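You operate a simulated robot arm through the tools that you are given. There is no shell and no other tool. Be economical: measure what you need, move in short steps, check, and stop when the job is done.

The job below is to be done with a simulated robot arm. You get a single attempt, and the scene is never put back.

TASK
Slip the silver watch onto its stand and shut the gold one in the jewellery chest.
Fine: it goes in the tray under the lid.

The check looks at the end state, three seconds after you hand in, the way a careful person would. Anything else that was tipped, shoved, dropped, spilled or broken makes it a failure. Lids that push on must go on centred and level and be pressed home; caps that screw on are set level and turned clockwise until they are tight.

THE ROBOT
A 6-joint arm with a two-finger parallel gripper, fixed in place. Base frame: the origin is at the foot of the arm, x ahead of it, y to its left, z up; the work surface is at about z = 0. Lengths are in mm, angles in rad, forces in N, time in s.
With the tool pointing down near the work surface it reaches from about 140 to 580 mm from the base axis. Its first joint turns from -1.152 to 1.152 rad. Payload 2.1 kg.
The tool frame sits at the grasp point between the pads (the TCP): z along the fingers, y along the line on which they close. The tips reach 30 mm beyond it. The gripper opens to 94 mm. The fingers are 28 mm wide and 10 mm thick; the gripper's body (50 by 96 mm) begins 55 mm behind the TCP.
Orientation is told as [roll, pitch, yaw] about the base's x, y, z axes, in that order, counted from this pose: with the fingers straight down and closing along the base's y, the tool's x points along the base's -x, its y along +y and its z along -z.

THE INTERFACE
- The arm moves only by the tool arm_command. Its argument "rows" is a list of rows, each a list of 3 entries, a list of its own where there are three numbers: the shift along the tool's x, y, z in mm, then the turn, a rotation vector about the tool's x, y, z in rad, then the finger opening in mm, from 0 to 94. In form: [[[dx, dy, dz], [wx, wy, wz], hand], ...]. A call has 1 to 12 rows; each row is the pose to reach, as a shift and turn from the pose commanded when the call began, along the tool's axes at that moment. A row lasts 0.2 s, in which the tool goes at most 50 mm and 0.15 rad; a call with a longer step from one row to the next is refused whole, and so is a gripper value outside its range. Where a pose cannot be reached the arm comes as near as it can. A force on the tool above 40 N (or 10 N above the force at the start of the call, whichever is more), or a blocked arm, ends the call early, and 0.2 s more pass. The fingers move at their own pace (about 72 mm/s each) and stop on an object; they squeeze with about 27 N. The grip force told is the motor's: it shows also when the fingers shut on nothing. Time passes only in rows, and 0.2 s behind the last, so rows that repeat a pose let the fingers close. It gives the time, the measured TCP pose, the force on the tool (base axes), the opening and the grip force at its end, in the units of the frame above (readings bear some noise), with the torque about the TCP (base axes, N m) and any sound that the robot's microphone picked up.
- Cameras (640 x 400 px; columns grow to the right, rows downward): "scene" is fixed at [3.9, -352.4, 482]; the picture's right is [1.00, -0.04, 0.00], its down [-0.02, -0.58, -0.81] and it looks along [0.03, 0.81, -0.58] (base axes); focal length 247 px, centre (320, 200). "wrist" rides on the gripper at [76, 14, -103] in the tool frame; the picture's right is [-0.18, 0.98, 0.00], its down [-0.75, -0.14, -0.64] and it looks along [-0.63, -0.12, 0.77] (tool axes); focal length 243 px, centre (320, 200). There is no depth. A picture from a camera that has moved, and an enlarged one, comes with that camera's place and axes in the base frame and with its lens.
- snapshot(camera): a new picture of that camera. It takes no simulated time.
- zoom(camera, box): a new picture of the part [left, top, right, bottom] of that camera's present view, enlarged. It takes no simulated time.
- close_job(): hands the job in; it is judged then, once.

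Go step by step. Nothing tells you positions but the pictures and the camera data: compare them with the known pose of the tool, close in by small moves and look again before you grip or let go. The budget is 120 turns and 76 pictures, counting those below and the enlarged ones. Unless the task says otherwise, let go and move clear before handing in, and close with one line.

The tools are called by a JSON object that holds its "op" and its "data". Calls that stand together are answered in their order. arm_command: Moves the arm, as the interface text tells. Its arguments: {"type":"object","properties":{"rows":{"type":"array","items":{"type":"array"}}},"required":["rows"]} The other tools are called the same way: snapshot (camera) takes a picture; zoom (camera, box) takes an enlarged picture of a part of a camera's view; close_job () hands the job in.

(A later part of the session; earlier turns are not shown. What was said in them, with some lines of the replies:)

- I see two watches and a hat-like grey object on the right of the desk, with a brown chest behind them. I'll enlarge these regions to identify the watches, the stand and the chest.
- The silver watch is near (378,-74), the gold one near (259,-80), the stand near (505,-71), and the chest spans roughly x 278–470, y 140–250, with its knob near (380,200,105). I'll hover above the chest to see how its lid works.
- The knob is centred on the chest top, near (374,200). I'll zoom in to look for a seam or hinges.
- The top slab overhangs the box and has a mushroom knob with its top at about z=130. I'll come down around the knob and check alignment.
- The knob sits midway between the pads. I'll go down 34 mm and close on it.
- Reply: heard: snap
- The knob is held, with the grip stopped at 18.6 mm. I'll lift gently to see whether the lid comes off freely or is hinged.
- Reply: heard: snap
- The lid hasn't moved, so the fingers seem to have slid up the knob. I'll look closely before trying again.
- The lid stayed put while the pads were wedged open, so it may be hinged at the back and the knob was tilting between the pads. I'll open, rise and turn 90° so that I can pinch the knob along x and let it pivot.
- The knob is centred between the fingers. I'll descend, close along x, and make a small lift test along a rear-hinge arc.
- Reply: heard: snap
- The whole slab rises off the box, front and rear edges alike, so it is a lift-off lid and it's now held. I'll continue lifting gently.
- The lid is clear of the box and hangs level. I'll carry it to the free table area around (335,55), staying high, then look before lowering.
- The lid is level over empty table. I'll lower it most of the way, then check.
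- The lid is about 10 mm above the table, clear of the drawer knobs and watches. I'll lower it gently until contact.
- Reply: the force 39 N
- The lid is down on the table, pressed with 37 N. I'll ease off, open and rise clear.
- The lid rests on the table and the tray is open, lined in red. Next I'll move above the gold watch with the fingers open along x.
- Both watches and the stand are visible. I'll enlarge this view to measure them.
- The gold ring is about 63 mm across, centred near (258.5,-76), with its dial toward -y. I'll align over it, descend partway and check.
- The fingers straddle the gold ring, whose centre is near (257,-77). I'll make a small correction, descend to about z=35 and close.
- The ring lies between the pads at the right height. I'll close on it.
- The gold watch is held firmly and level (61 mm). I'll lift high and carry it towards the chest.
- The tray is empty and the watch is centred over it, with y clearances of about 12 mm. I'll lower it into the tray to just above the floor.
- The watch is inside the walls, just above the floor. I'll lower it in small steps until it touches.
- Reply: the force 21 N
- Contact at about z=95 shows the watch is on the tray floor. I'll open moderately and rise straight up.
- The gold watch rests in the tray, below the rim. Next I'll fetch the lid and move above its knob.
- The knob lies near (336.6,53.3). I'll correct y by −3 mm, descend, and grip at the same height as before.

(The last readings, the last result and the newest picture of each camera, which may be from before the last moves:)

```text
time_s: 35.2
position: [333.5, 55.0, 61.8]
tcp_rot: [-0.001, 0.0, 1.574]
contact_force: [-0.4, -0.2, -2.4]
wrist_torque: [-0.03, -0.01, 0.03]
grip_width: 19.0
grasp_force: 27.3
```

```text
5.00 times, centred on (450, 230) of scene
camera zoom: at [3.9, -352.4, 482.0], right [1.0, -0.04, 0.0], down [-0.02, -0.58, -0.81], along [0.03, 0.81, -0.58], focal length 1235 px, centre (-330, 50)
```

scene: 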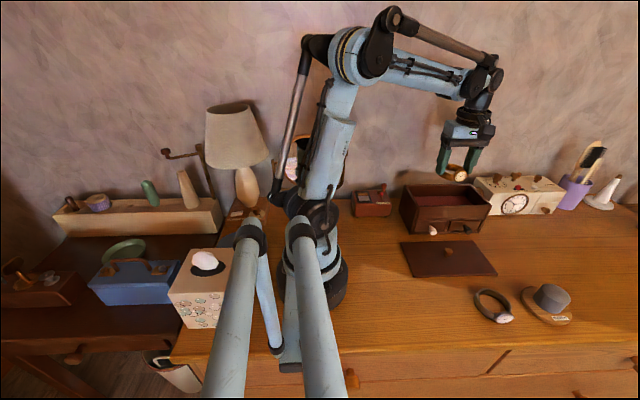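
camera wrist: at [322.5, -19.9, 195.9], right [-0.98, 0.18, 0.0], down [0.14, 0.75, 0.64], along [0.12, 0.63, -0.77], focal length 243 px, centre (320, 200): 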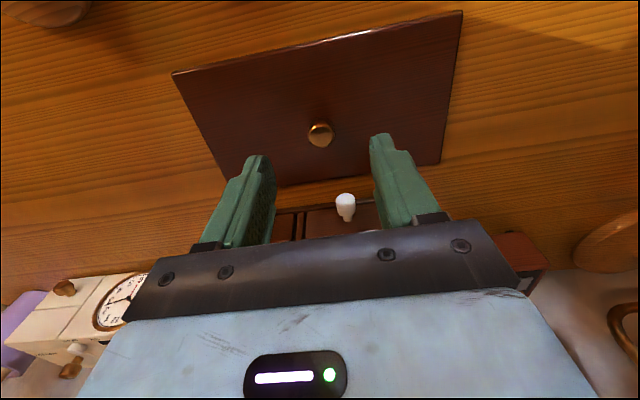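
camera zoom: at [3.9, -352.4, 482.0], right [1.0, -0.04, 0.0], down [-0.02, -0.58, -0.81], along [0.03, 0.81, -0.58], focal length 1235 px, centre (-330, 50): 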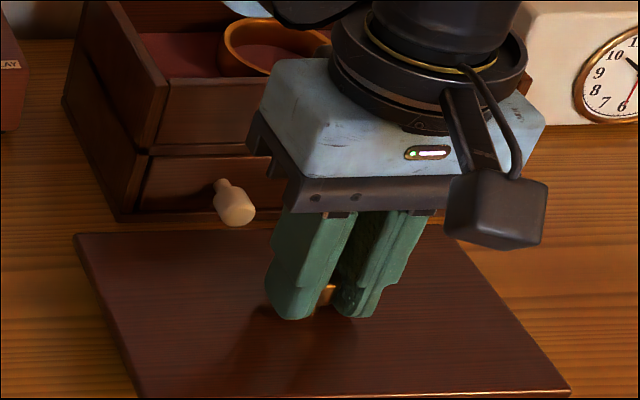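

The lid is held level. I'll lift it and carry it back above the chest.

{"op": "arm_command", "data": {"rows": [[[0, 0, -40], [0, 0, 0], 10], [[0, 0, -80], [0, 0, 0], 10], [[0, 0, -115], [0, 0, 0], 10], [[-25, -6, -115], [0, 0, 0], 10], [[-55, -14, -115], [0, 0, 0], 10], [[-85, -22, -115], [0, 0, 0], 10], [[-115, -30, -115], [0, 0, 0], 10], [[-135, -35, -115], [0, 0, 0], 10], [[-145.7, -38.3, -115], [0, 0, 0], 10], [[-145.7, -38.3, -115], [0, 0, 0], 10]]}}

{"op": "zoom", "data": {"camera": "scene", "box": [390, 140, 510, 220]}}

{"op": "snapshot", "data": {"camera": "wrist"}}

```text
time_s: 37.4
position: [372.5, 200.7, 175.0]
tcp_rot: [-0.002, 0.002, 1.572]
contact_force: [0.7, -0.4, -0.6]
wrist_torque: [0.01, 0.01, -0.01]
grip_width: 19.1
grasp_force: 26.7
```

```text
5.00 times, centred on (450, 180) of scene
camera zoom: at [3.9, -352.4, 482.0], right [1.0, -0.04, 0.0], down [-0.02, -0.58, -0.81], along [0.03, 0.81, -0.58], focal length 1235 px, centre (-330, 300)
```

zoom: 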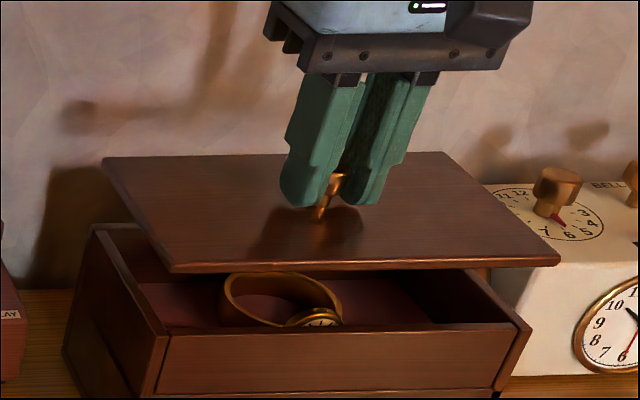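

```text
31 pictures are left
camera wrist: at [359.3, 124.0, 277.0], right [-0.98, 0.18, 0.0], down [0.14, 0.75, 0.64], along [0.12, 0.63, -0.77], focal length 243 px, centre (320, 200)
```

wrist: 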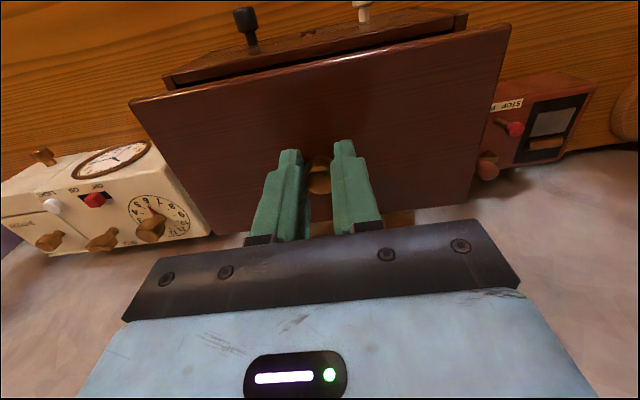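

The lid is above the box and looks about 1° off in yaw. I'll zoom in to measure the lid edges against the box rim.

{"op": "zoom", "data": {"camera": "wrist", "box": [120, 0, 540, 240]}}

{"op": "zoom", "data": {"camera": "scene", "box": [398, 165, 503, 225]}}

```text
1.52 times, centred on (330, 120) of wrist
camera zoom: at [359.3, 124.0, 277.0], right [-0.98, 0.18, 0.0], down [0.14, 0.75, 0.64], along [0.12, 0.63, -0.77], focal length 370 px, centre (305, 322)
```

zoom: 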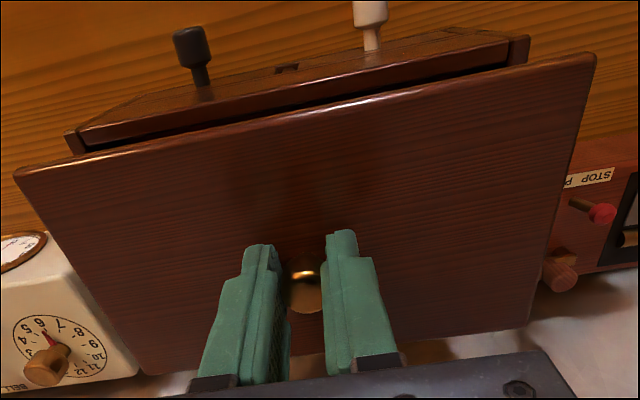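

```text
6.10 times, centred on (450, 195) of scene
camera zoom: at [3.9, -352.4, 482.0], right [1.0, -0.04, 0.0], down [-0.02, -0.58, -0.81], along [0.03, 0.81, -0.58], focal length 1505 px, centre (-475, 230)
```

zoom: 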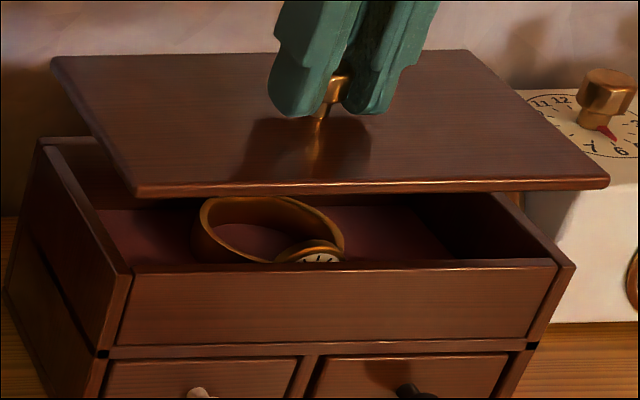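

Yaw is within half a degree. I'll shift about +2 mm in x and −1.8 mm in y, lower to about 6 mm above the rim, and compare with the original seated view.

{"op": "arm_command", "data": {"rows": [[[1.8, -2, 10], [0, 0, -0.006], 10], [[1.8, -2, 20], [0, 0, -0.006], 10], [[1.8, -2, 29], [0, 0, -0.006], 10], [[1.8, -2, 29], [0, 0, -0.006], 10]]}}

{"op": "zoom", "data": {"camera": "scene", "box": [390, 145, 510, 225]}}

{"op": "zoom", "data": {"camera": "wrist", "box": [120, 0, 540, 240]}}

```text
time_s: 38.4
position: [374.2, 197.0, 145.7]
tcp_rot: [-0.001, 0.0, 1.577]
contact_force: [-0.1, 1.1, -1.2]
wrist_torque: [-0.02, -0.01, 0.0]
grip_width: 18.8
grasp_force: 26.6
```

```text
5.00 times, centred on (450, 185) of scene
camera zoom: at [3.9, -352.4, 482.0], right [1.0, -0.04, 0.0], down [-0.02, -0.58, -0.81], along [0.03, 0.81, -0.58], focal length 1235 px, centre (-330, 275)
```

zoom: 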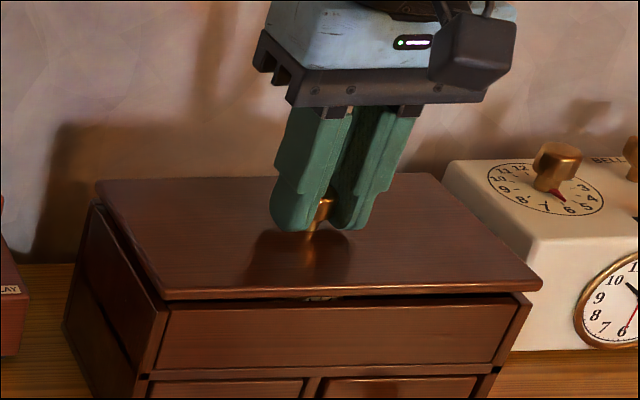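

```text
1.52 times, centred on (330, 120) of wrist
camera zoom: at [361.2, 120.9, 247.5], right [-0.98, 0.18, 0.0], down [0.14, 0.75, 0.64], along [0.11, 0.63, -0.77], focal length 370 px, centre (305, 322)
```

zoom: 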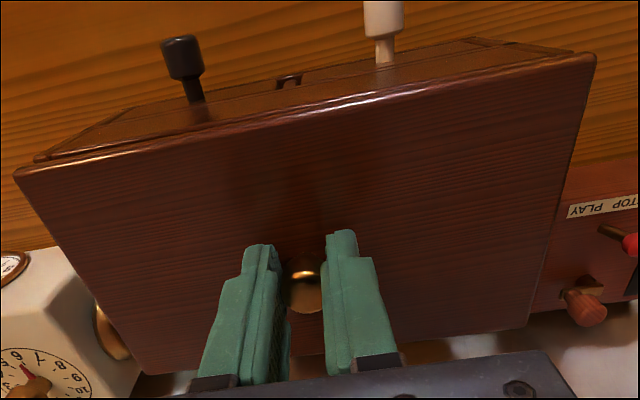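

The lid's corners match the picture from the first lift almost exactly. I'll lower it onto the box and press lightly.

{"op": "arm_command", "data": {"rows": [[[0, 0, 2], [0, 0, 0], 10], [[0, 0, 4], [0, 0, 0], 10], [[0, 0, 6], [0, 0, 0], 10], [[0, 0, 7.5], [0, 0, 0], 10], [[0, 0, 9], [0, 0, 0], 10]]}}

{"op": "zoom", "data": {"camera": "scene", "box": [390, 145, 510, 225]}}

{"op": "zoom", "data": {"camera": "wrist", "box": [120, 0, 540, 240]}}

```text
time_s: 39.6
position: [375.1, 197.1, 137.7]
tcp_rot: [-0.006, -0.003, 1.577]
contact_force: [12.9, 3.8, 37.0]
wrist_torque: [0.25, -0.24, -0.07]
grip_width: 19.3
grasp_force: 27.1
heard: snap
```

```text
5.00 times, centred on (450, 185) of scene
camera zoom: at [3.8, -352.5, 482.0], right [1.0, -0.04, 0.0], down [-0.02, -0.58, -0.81], along [0.03, 0.81, -0.58], focal length 1235 px, centre (-330, 275)
```

zoom: 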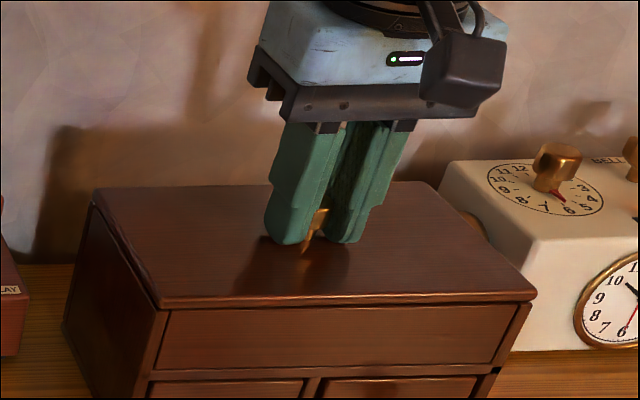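

```text
1.52 times, centred on (330, 120) of wrist
camera zoom: at [360.3, 120.6, 239.3], right [-0.98, 0.18, 0.0], down [0.13, 0.75, 0.64], along [0.12, 0.63, -0.76], focal length 370 px, centre (305, 322)
```

zoom: 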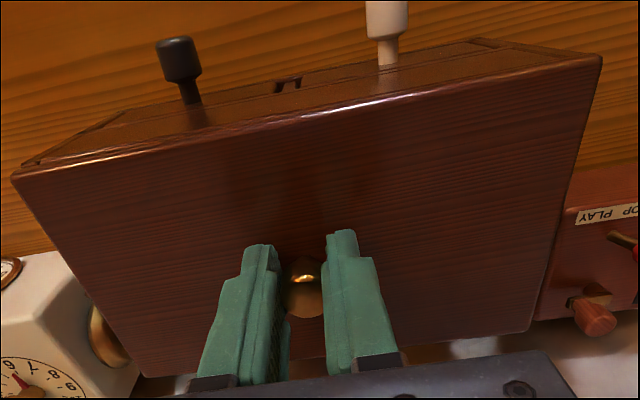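

With a snap, the lid is home, and its corners match the original picture. I'll release and rise, then check it.

{"op": "arm_command", "data": {"rows": [[[0, 0, -1], [0, 0, 0], 10], [[0, 0, -1], [0, 0, 0], 50], [[0, 0, -1], [0, 0, 0], 60], [[0, 0, -1], [0, 0, 0], 60], [[0, 0, -20], [0, 0, 0], 60], [[0, 0, -55], [0, 0, 0], 60], [[0, 0, -55], [0, 0, 0], 60]]}}

{"op": "zoom", "data": {"camera": "scene", "box": [390, 165, 510, 245]}}

```text
time_s: 41.2
position: [374.9, 198.7, 194.5]
tcp_rot: [-0.002, 0.001, 1.579]
contact_force: [0.3, 0.0, -0.1]
wrist_torque: [0.02, -0.03, -0.02]
grip_width: 59.9
grasp_force: 0.1
```

```text
5.00 times, centred on (450, 205) of scene
camera zoom: at [3.9, -352.4, 482.0], right [1.0, -0.04, 0.0], down [-0.02, -0.58, -0.81], along [0.03, 0.81, -0.58], focal length 1235 px, centre (-330, 175)
```

zoom: 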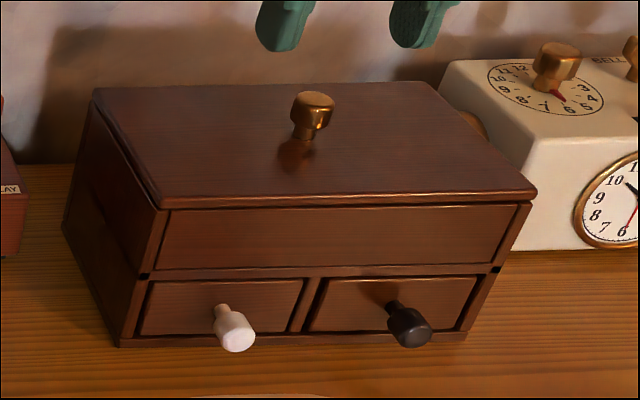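

The chest is shut and matches its original look. Next I'll move above the silver watch.

{"op": "arm_command", "data": {"rows": [[[45, 1, 0], [0, 0, 0.006], 94], [[90, 2, 0], [0, 0, 0.006], 94], [[135, 3, 0], [0, 0, 0.006], 94], [[180, 4, 0], [0, 0, 0.006], 94], [[225, 5, 0], [0, 0, 0.006], 94], [[265, 5, 20], [0, 0, 0.006], 94], [[274.5, 5, 50], [0, 0, 0.006], 94], [[274.5, 5, 80], [0, 0, 0.006], 94], [[274.5, 5, 100], [0, 0, 0.006], 94], [[274.5, 5, 100], [0, 0, 0.006], 94]]}}

{"op": "snapshot", "data": {"camera": "wrist"}}

{"op": "zoom", "data": {"camera": "scene", "box": [440, 240, 590, 340]}}

```text
time_s: 43.4
position: [372.6, -76.9, 92.7]
tcp_rot: [-0.004, 0.001, 1.572]
contact_force: [-0.4, -0.1, 1.0]
wrist_torque: [0.02, -0.02, -0.02]
grip_width: 94.4
grasp_force: 0.0
```

```text
23 pictures are left
camera wrist: at [357.4, -153.1, 195.3], right [-0.98, 0.18, 0.0], down [0.14, 0.75, 0.64], along [0.12, 0.63, -0.77], focal length 243 px, centre (320, 200)
```

wrist: 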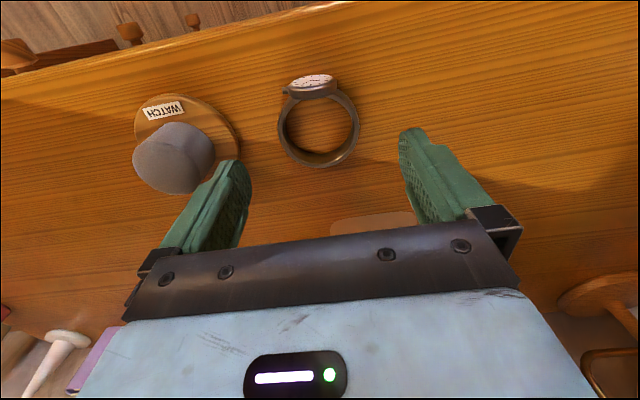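

```text
4.00 times, centred on (515, 290) of scene
camera zoom: at [3.9, -352.4, 482.0], right [1.0, -0.04, 0.0], down [-0.02, -0.58, -0.81], along [0.03, 0.81, -0.58], focal length 988 px, centre (-460, -160)
```

zoom: 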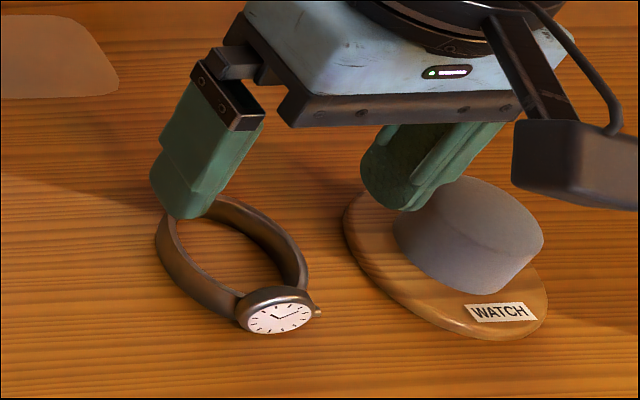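

The silver ring's centre is near (373,-75.5), and the stand's disc starts near x≈439. I'll narrow the opening to 80 mm to stay clear of it, descend and close.

{"op": "arm_command", "data": {"rows": [[[-0.5, -1, 5], [0, 0, 0], 80], [[-0.5, -1, 25], [0, 0, 0], 80], [[-0.5, -1, 45], [0, 0, 0], 80], [[-0.5, -1, 56], [0, 0, 0], 80], [[-0.5, -1, 56], [0, 0, 0], 66], [[-0.5, -1, 56], [0, 0, 0], 50], [[-0.5, -1, 56], [0, 0, 0], 50], [[-0.5, -1, 56], [0, 0, 0], 50]]}}

{"op": "zoom", "data": {"camera": "scene", "box": [440, 240, 590, 340]}}

```text
time_s: 45.2
position: [371.3, -76.4, 37.6]
tcp_rot: [-0.001, 0.0, 1.572]
contact_force: [0.4, 0.5, 0.0]
wrist_torque: [0.04, -0.01, -0.01]
grip_width: 60.2
grasp_force: 27.2
```

```text
4.00 times, centred on (515, 290) of scene
camera zoom: at [3.9, -352.4, 482.0], right [1.0, -0.04, 0.0], down [-0.02, -0.58, -0.81], along [0.03, 0.81, -0.58], focal length 988 px, centre (-460, -160)
```

zoom: 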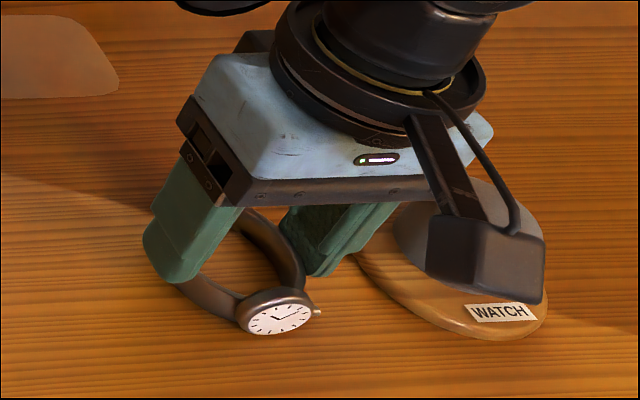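

The silver watch is gripped (60 mm). I'll lift it 100 mm and look at the stand from there.

{"op": "arm_command", "data": {"rows": [[[0, 0, -25], [0, 0, 0], 50], [[0, 0, -60], [0, 0, 0], 50], [[0, 0, -100], [0, 0, 0], 50], [[0, 0, -100], [0, 0, 0], 50]]}}

{"op": "snapshot", "data": {"camera": "wrist"}}

{"op": "zoom", "data": {"camera": "scene", "box": [440, 240, 590, 340]}}

```text
time_s: 46.2
position: [369.3, -76.1, 137.4]
tcp_rot: [-0.002, -0.001, 1.573]
contact_force: [-0.9, 0.0, -0.9]
wrist_torque: [0.03, 0.0, 0.04]
grip_width: 60.1
grasp_force: 27.6
```

```text
20 pictures are left
camera wrist: at [356.3, -153.5, 239.3], right [-0.98, 0.18, 0.0], down [0.14, 0.75, 0.64], along [0.12, 0.63, -0.77], focal length 243 px, centre (320, 200)
```

wrist: 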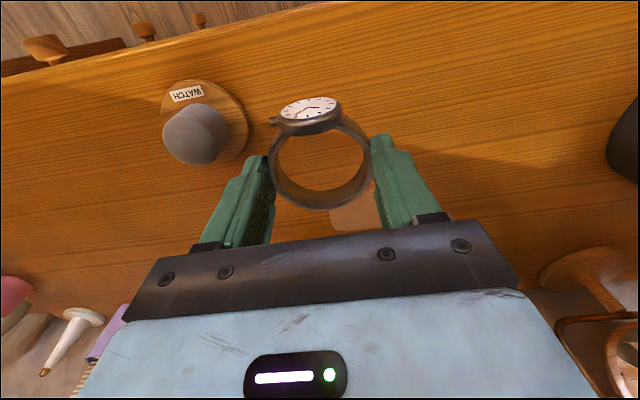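

```text
4.00 times, centred on (515, 290) of scene
camera zoom: at [3.9, -352.4, 482.0], right [1.0, -0.04, 0.0], down [-0.02, -0.58, -0.81], along [0.03, 0.81, -0.58], focal length 988 px, centre (-460, -160)
```

zoom: 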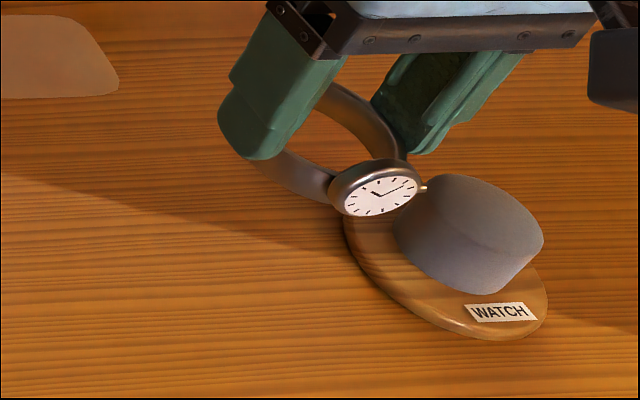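

The peg is near (487,-79), about 49 mm wide, with its top at about z=40. I'll move the watch above it and sight down through the ring.

{"op": "arm_command", "data": {"rows": [[[0, -30, 0], [0, 0, 0], 50], [[1, -65, 0], [0, 0, 0], 50], [[2, -95, 0], [0, 0, 0], 50], [[2, -115, 0], [0, 0, 0], 50], [[2, -115, 0], [0, 0, 0], 50]]}}

{"op": "zoom", "data": {"camera": "wrist", "box": [200, 30, 440, 230]}}

{"op": "zoom", "data": {"camera": "scene", "box": [480, 220, 630, 340]}}

```text
time_s: 47.4
position: [488.3, -81.1, 135.2]
tcp_rot: [-0.001, 0.0, 1.573]
contact_force: [0.0, 0.4, 0.3]
wrist_torque: [0.0, -0.03, 0.0]
grip_width: 60.4
grasp_force: 26.7
```

```text
2.00 times, centred on (320, 130) of wrist
camera zoom: at [474.1, -157.4, 238.0], right [-0.98, 0.18, 0.0], down [0.14, 0.75, 0.64], along [0.12, 0.63, -0.77], focal length 485 px, centre (320, 340)
```

zoom: 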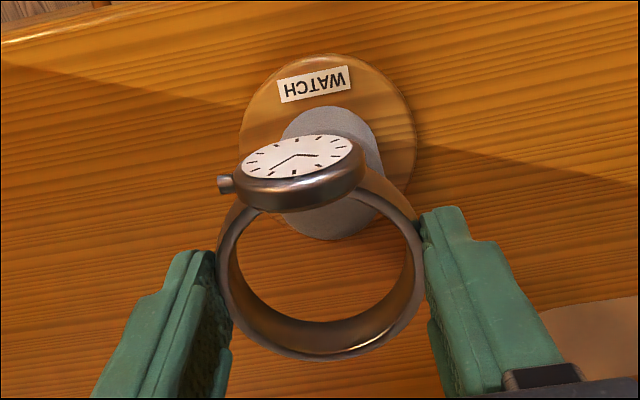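

```text
3.33 times, centred on (555, 280) of scene
camera zoom: at [3.9, -352.4, 482.0], right [1.0, -0.04, 0.0], down [-0.02, -0.58, -0.81], along [0.03, 0.81, -0.58], focal length 823 px, centre (-463, -67)
```

zoom: 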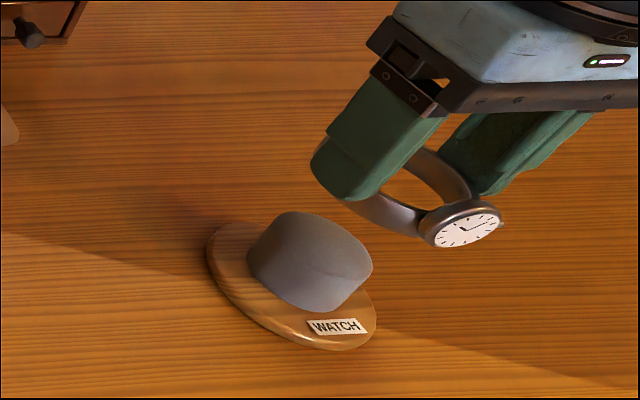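

The disc centre is near (483.5,-79.5) and the ring centre is about (488,-80), so I need about −5 mm in x. I'll shift, descend partway and look again.

{"op": "arm_command", "data": {"rows": [[[0, 5, 5], [0, 0, 0], 50], [[0, 5, 20], [0, 0, 0], 50], [[0, 5, 35], [0, 0, 0], 50], [[0, 5, 35], [0, 0, 0], 50]]}}

{"op": "zoom", "data": {"camera": "wrist", "box": [200, 30, 440, 230]}}

{"op": "zoom", "data": {"camera": "scene", "box": [490, 240, 610, 335]}}

```text
time_s: 48.4
position: [479.8, -80.5, 100.0]
tcp_rot: [-0.002, 0.0, 1.572]
contact_force: [-0.5, -0.3, -0.6]
wrist_torque: [0.01, -0.03, 0.0]
grip_width: 60.2
grasp_force: 26.9
```

```text
2.00 times, centred on (320, 130) of wrist
camera zoom: at [466.0, -156.8, 202.8], right [-0.98, 0.18, 0.0], down [0.14, 0.75, 0.64], along [0.12, 0.63, -0.77], focal length 485 px, centre (320, 340)
```

zoom: 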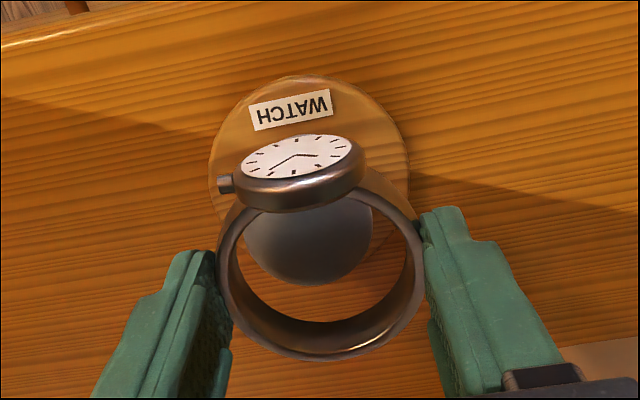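

```text
4.21 times, centred on (550, 288) of scene
camera zoom: at [3.9, -352.4, 482.0], right [1.0, -0.04, 0.0], down [-0.02, -0.58, -0.81], along [0.03, 0.81, -0.58], focal length 1040 px, centre (-648, -168)
```

zoom: 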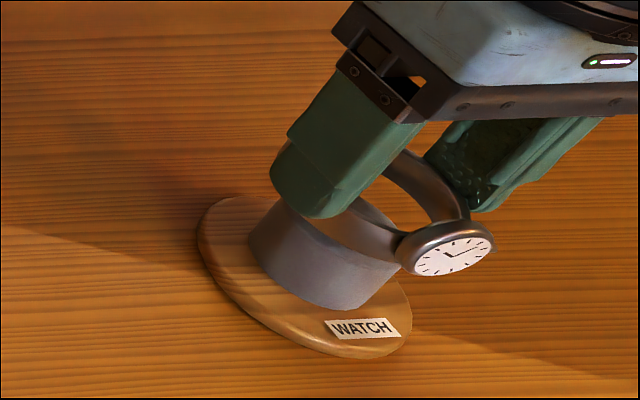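

The peg top centre is about (486,-77.5,43) and the ring centre about (480,-77.7). I'll shift +5.7 mm in x, come down to just above the peg top and compare edges directly.

{"op": "arm_command", "data": {"rows": [[[0, -3, 5], [0, 0, 0], 50], [[0, -5.7, 11], [0, 0, 0], 50], [[0, -5.7, 15], [0, 0, 0], 50], [[0, -5.7, 15], [0, 0, 0], 50]]}}

{"op": "zoom", "data": {"camera": "wrist", "box": [220, 80, 420, 230]}}

{"op": "zoom", "data": {"camera": "scene", "box": [490, 240, 610, 335]}}

```text
time_s: 49.4
position: [487.3, -79.5, 87.2]
tcp_rot: [-0.003, -0.001, 1.572]
contact_force: [1.0, 0.3, -1.0]
wrist_torque: [-0.02, 0.02, 0.02]
grip_width: 60.0
grasp_force: 27.2
```

```text
2.67 times, centred on (320, 155) of wrist
camera zoom: at [472.8, -156.1, 188.5], right [-0.98, 0.18, 0.0], down [0.14, 0.75, 0.64], along [0.12, 0.63, -0.77], focal length 647 px, centre (320, 320)
```

zoom: 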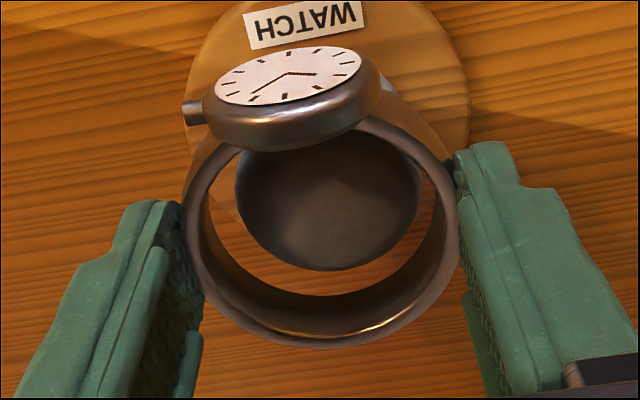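

```text
4.21 times, centred on (550, 288) of scene
camera zoom: at [3.9, -352.4, 482.0], right [1.0, -0.04, 0.0], down [-0.02, -0.58, -0.81], along [0.03, 0.81, -0.58], focal length 1040 px, centre (-648, -168)
```

zoom: 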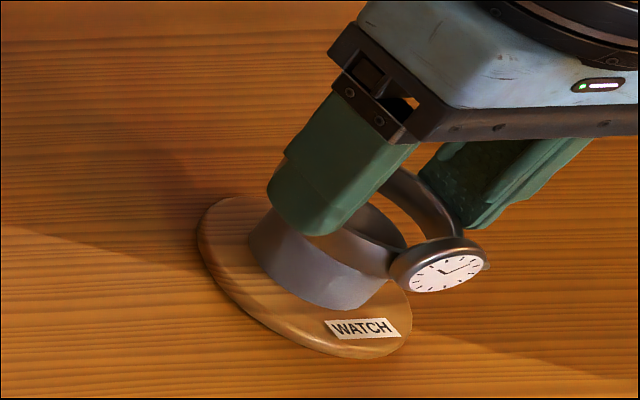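

The ring and peg centres now agree to within about 1 mm in x and y. I'll lower 12 mm and check forces.

{"op": "arm_command", "data": {"rows": [[[0, 0, 3], [0, 0, 0], 50], [[0, 0, 6], [0, 0, 0], 50], [[0, 0, 9], [0, 0, 0], 50], [[0, 0, 12], [0, 0, 0], 50], [[0, 0, 14], [0, 0, 0], 50]]}}

{"op": "zoom", "data": {"camera": "wrist", "box": [220, 80, 420, 230]}}

```text
time_s: 50.6
position: [487.5, -78.5, 72.3]
tcp_rot: [-0.003, 0.001, 1.573]
contact_force: [0.9, 0.2, -0.1]
wrist_torque: [0.01, -0.03, 0.0]
grip_width: 60.0
grasp_force: 27.4
```

```text
2.67 times, centred on (320, 155) of wrist
camera zoom: at [472.8, -155.1, 174.7], right [-0.98, 0.18, 0.0], down [0.14, 0.75, 0.64], along [0.12, 0.63, -0.77], focal length 647 px, centre (320, 320)
```

zoom: 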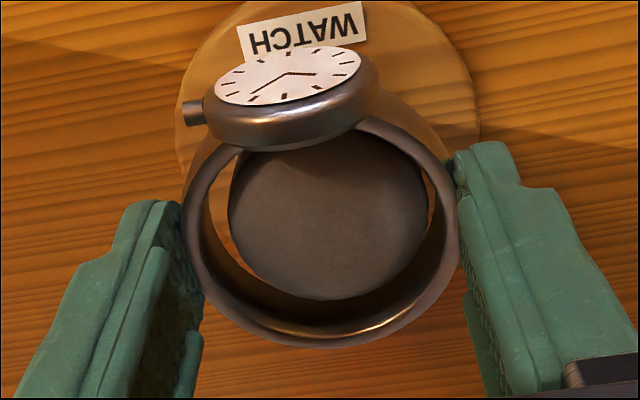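

The ring surrounds the peg top with no contact force. I'll make a sub-millimetre correction and continue down.

{"op": "arm_command", "data": {"rows": [[[0.8, 0.5, 3], [0, 0, 0], 50], [[0.8, 0.5, 6], [0, 0, 0], 50], [[0.8, 0.5, 9], [0, 0, 0], 50], [[0.8, 0.5, 12], [0, 0, 0], 50], [[0.8, 0.5, 15], [0, 0, 0], 50], [[0.8, 0.5, 17], [0, 0, 0], 50]]}}

{"op": "zoom", "data": {"camera": "wrist", "box": [220, 80, 420, 230]}}

{"op": "zoom", "data": {"camera": "scene", "box": [490, 240, 610, 335]}}

```text
time_s: 52.0
position: [486.0, -80.0, 55.1]
tcp_rot: [-0.002, -0.001, 1.572]
contact_force: [1.2, 0.8, -1.1]
wrist_torque: [-0.01, 0.03, 0.02]
grip_width: 60.1
grasp_force: 26.6
```

```text
2.67 times, centred on (320, 155) of wrist
camera zoom: at [472.4, -156.1, 157.5], right [-0.98, 0.18, 0.0], down [0.14, 0.75, 0.64], along [0.12, 0.63, -0.77], focal length 647 px, centre (320, 320)
```

zoom: 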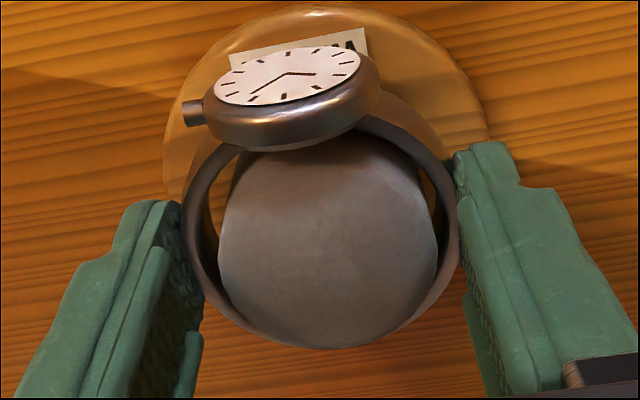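

```text
4.21 times, centred on (550, 288) of scene
camera zoom: at [3.9, -352.4, 482.0], right [1.0, -0.04, 0.0], down [-0.02, -0.58, -0.81], along [0.03, 0.81, -0.58], focal length 1040 px, centre (-648, -168)
```

zoom: 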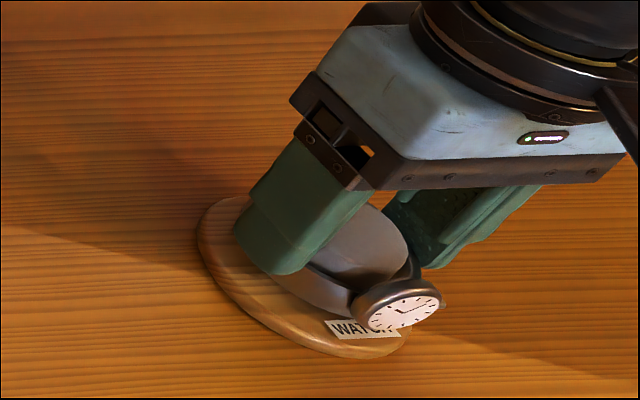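

The ring is well down the peg with no contact force. I'll lower slowly until it touches the base.

{"op": "arm_command", "data": {"rows": [[[0, 0, 2], [0, 0, 0], 50], [[0, 0, 4], [0, 0, 0], 50], [[0, 0, 6], [0, 0, 0], 50], [[0, 0, 7], [0, 0, 0], 50]]}}

```text
time_s: 53.0
position: [487.8, -79.1, 48.5]
tcp_rot: [-0.002, -0.002, 1.573]
contact_force: [0.4, -0.7, -1.1]
wrist_torque: [-0.04, -0.03, 0.04]
grip_width: 60.1
grasp_force: 27.2
```

{"op": "arm_command", "data": {"rows": [[[0, 0, 1], [0, 0, 0], 50], [[0, 0, 2], [0, 0, 0], 50], [[0, 0, 3], [0, 0, 0], 50], [[0, 0, 4], [0, 0, 0], 50]]}}

```text
time_s: 54.0
position: [488.2, -79.1, 45.1]
tcp_rot: [-0.001, -0.001, 1.57]
contact_force: [5.1, -3.2, 23.7]
wrist_torque: [-0.13, -0.1, -0.07]
grip_width: 59.9
grasp_force: 26.3
```

The watch touches the base at the expected height. I'll ease off and open, then look before rising.

{"op": "arm_command", "data": {"rows": [[[0, 0, -0.7], [0, 0, 0], 50], [[0, 0, -0.7], [0, 0, 0], 66], [[0, 0, -0.7], [0, 0, 0], 76], [[0, 0, -0.7], [0, 0, 0], 76]]}}

{"op": "zoom", "data": {"camera": "wrist", "box": [200, 60, 440, 240]}}

```text
time_s: 55.0
position: [486.0, -78.8, 45.4]
tcp_rot: [-0.001, 0.0, 1.573]
contact_force: [0.1, 0.5, -0.2]
wrist_torque: [-0.02, 0.02, 0.0]
grip_width: 75.9
grasp_force: 0.0
```

```text
2.22 times, centred on (320, 150) of wrist
camera zoom: at [472.7, -155.0, 147.2], right [-0.98, 0.18, 0.0], down [0.14, 0.75, 0.64], along [0.12, 0.63, -0.77], focal length 539 px, centre (320, 311)
```

zoom: 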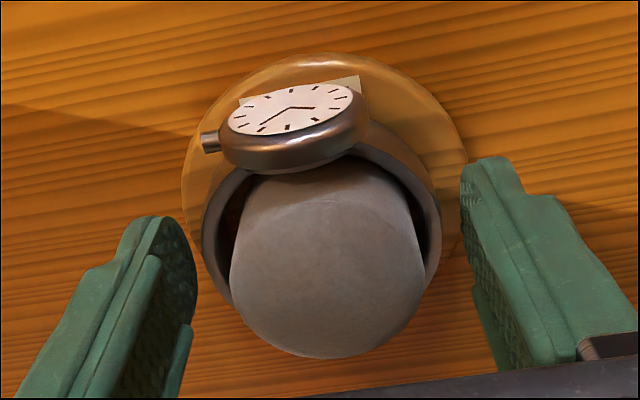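

Both fingers are free of the watch, which sits around the peg. I'll rise straight up and make the final check.

{"op": "arm_command", "data": {"rows": [[[0, 0, -15], [0, 0, 0], 76], [[0, 0, -40], [0, 0, 0], 76], [[0, 0, -80], [0, 0, 0], 76], [[0, 0, -120], [0, 0, 0], 76], [[-40, 20, -150], [0, 0, 0], 76], [[-80, 40, -160], [0, 0, 0], 76], [[-80, 40, -160], [0, 0, 0], 76]]}}

{"op": "zoom", "data": {"camera": "scene", "box": [490, 255, 610, 335]}}

{"op": "snapshot", "data": {"camera": "scene"}}

```text
refused: row 5 steps farther than a row can; nothing moved
```

```text
5.00 times, centred on (550, 295) of scene
camera zoom: at [3.9, -352.4, 482.0], right [1.0, -0.04, 0.0], down [-0.02, -0.58, -0.81], along [0.03, 0.81, -0.58], focal length 1235 px, centre (-830, -275)
```

zoom: 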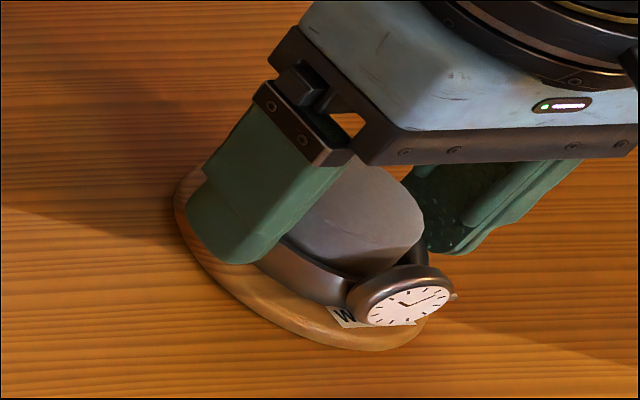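

```text
7 pictures are left
```

scene: 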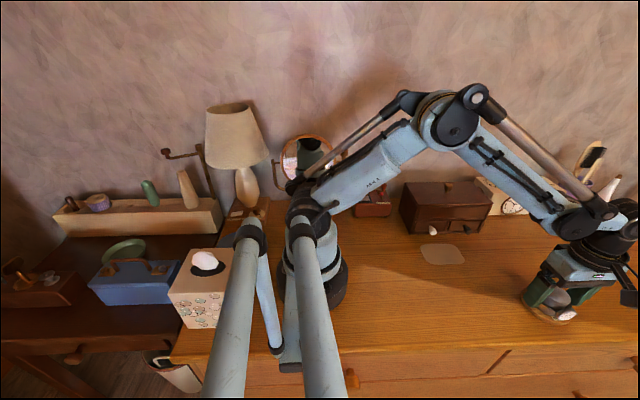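

The move was refused because one step was too long, so nothing moved. I'll rise with shorter steps.

{"op": "arm_command", "data": {"rows": [[[0, 0, -15], [0, 0, 0], 76], [[0, 0, -40], [0, 0, 0], 76], [[0, 0, -80], [0, 0, 0], 76], [[0, 0, -120], [0, 0, 0], 76], [[-30, 15, -145], [0, 0, 0], 76], [[-60, 30, -160], [0, 0, 0], 76], [[-80, 40, -160], [0, 0, 0], 76], [[-80, 40, -160], [0, 0, 0], 76]]}}

{"op": "zoom", "data": {"camera": "scene", "box": [490, 255, 610, 335]}}

{"op": "snapshot", "data": {"camera": "scene"}}

```text
time_s: 56.8
position: [444.2, 1.4, 202.8]
tcp_rot: [-0.002, -0.001, 1.572]
contact_force: [0.7, 0.2, 0.6]
wrist_torque: [0.0, -0.01, 0.03]
grip_width: 76.1
grasp_force: 0.1
```

```text
5.00 times, centred on (550, 295) of scene
camera zoom: at [3.9, -352.4, 482.0], right [1.0, -0.04, 0.0], down [-0.02, -0.58, -0.81], along [0.03, 0.81, -0.58], focal length 1235 px, centre (-830, -275)
```

zoom: 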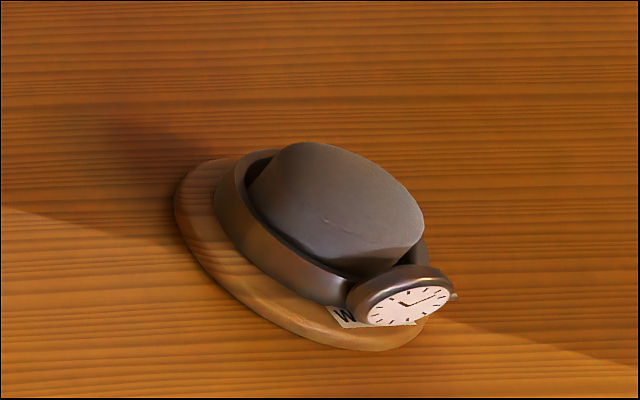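

```text
5 pictures are left
```

scene: 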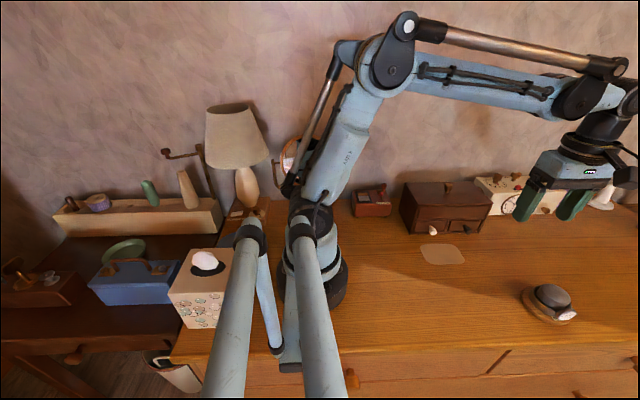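

The silver watch sits level around the stand's peg, the chest is shut over the gold watch, and everything else is where it was. I'm handing in.

{"op": "close_job", "data": {}}

```text
The job is handed in.
```

The silver watch is on its stand, and the gold one is in the tray of the jewellery chest with the lid snapped shut.
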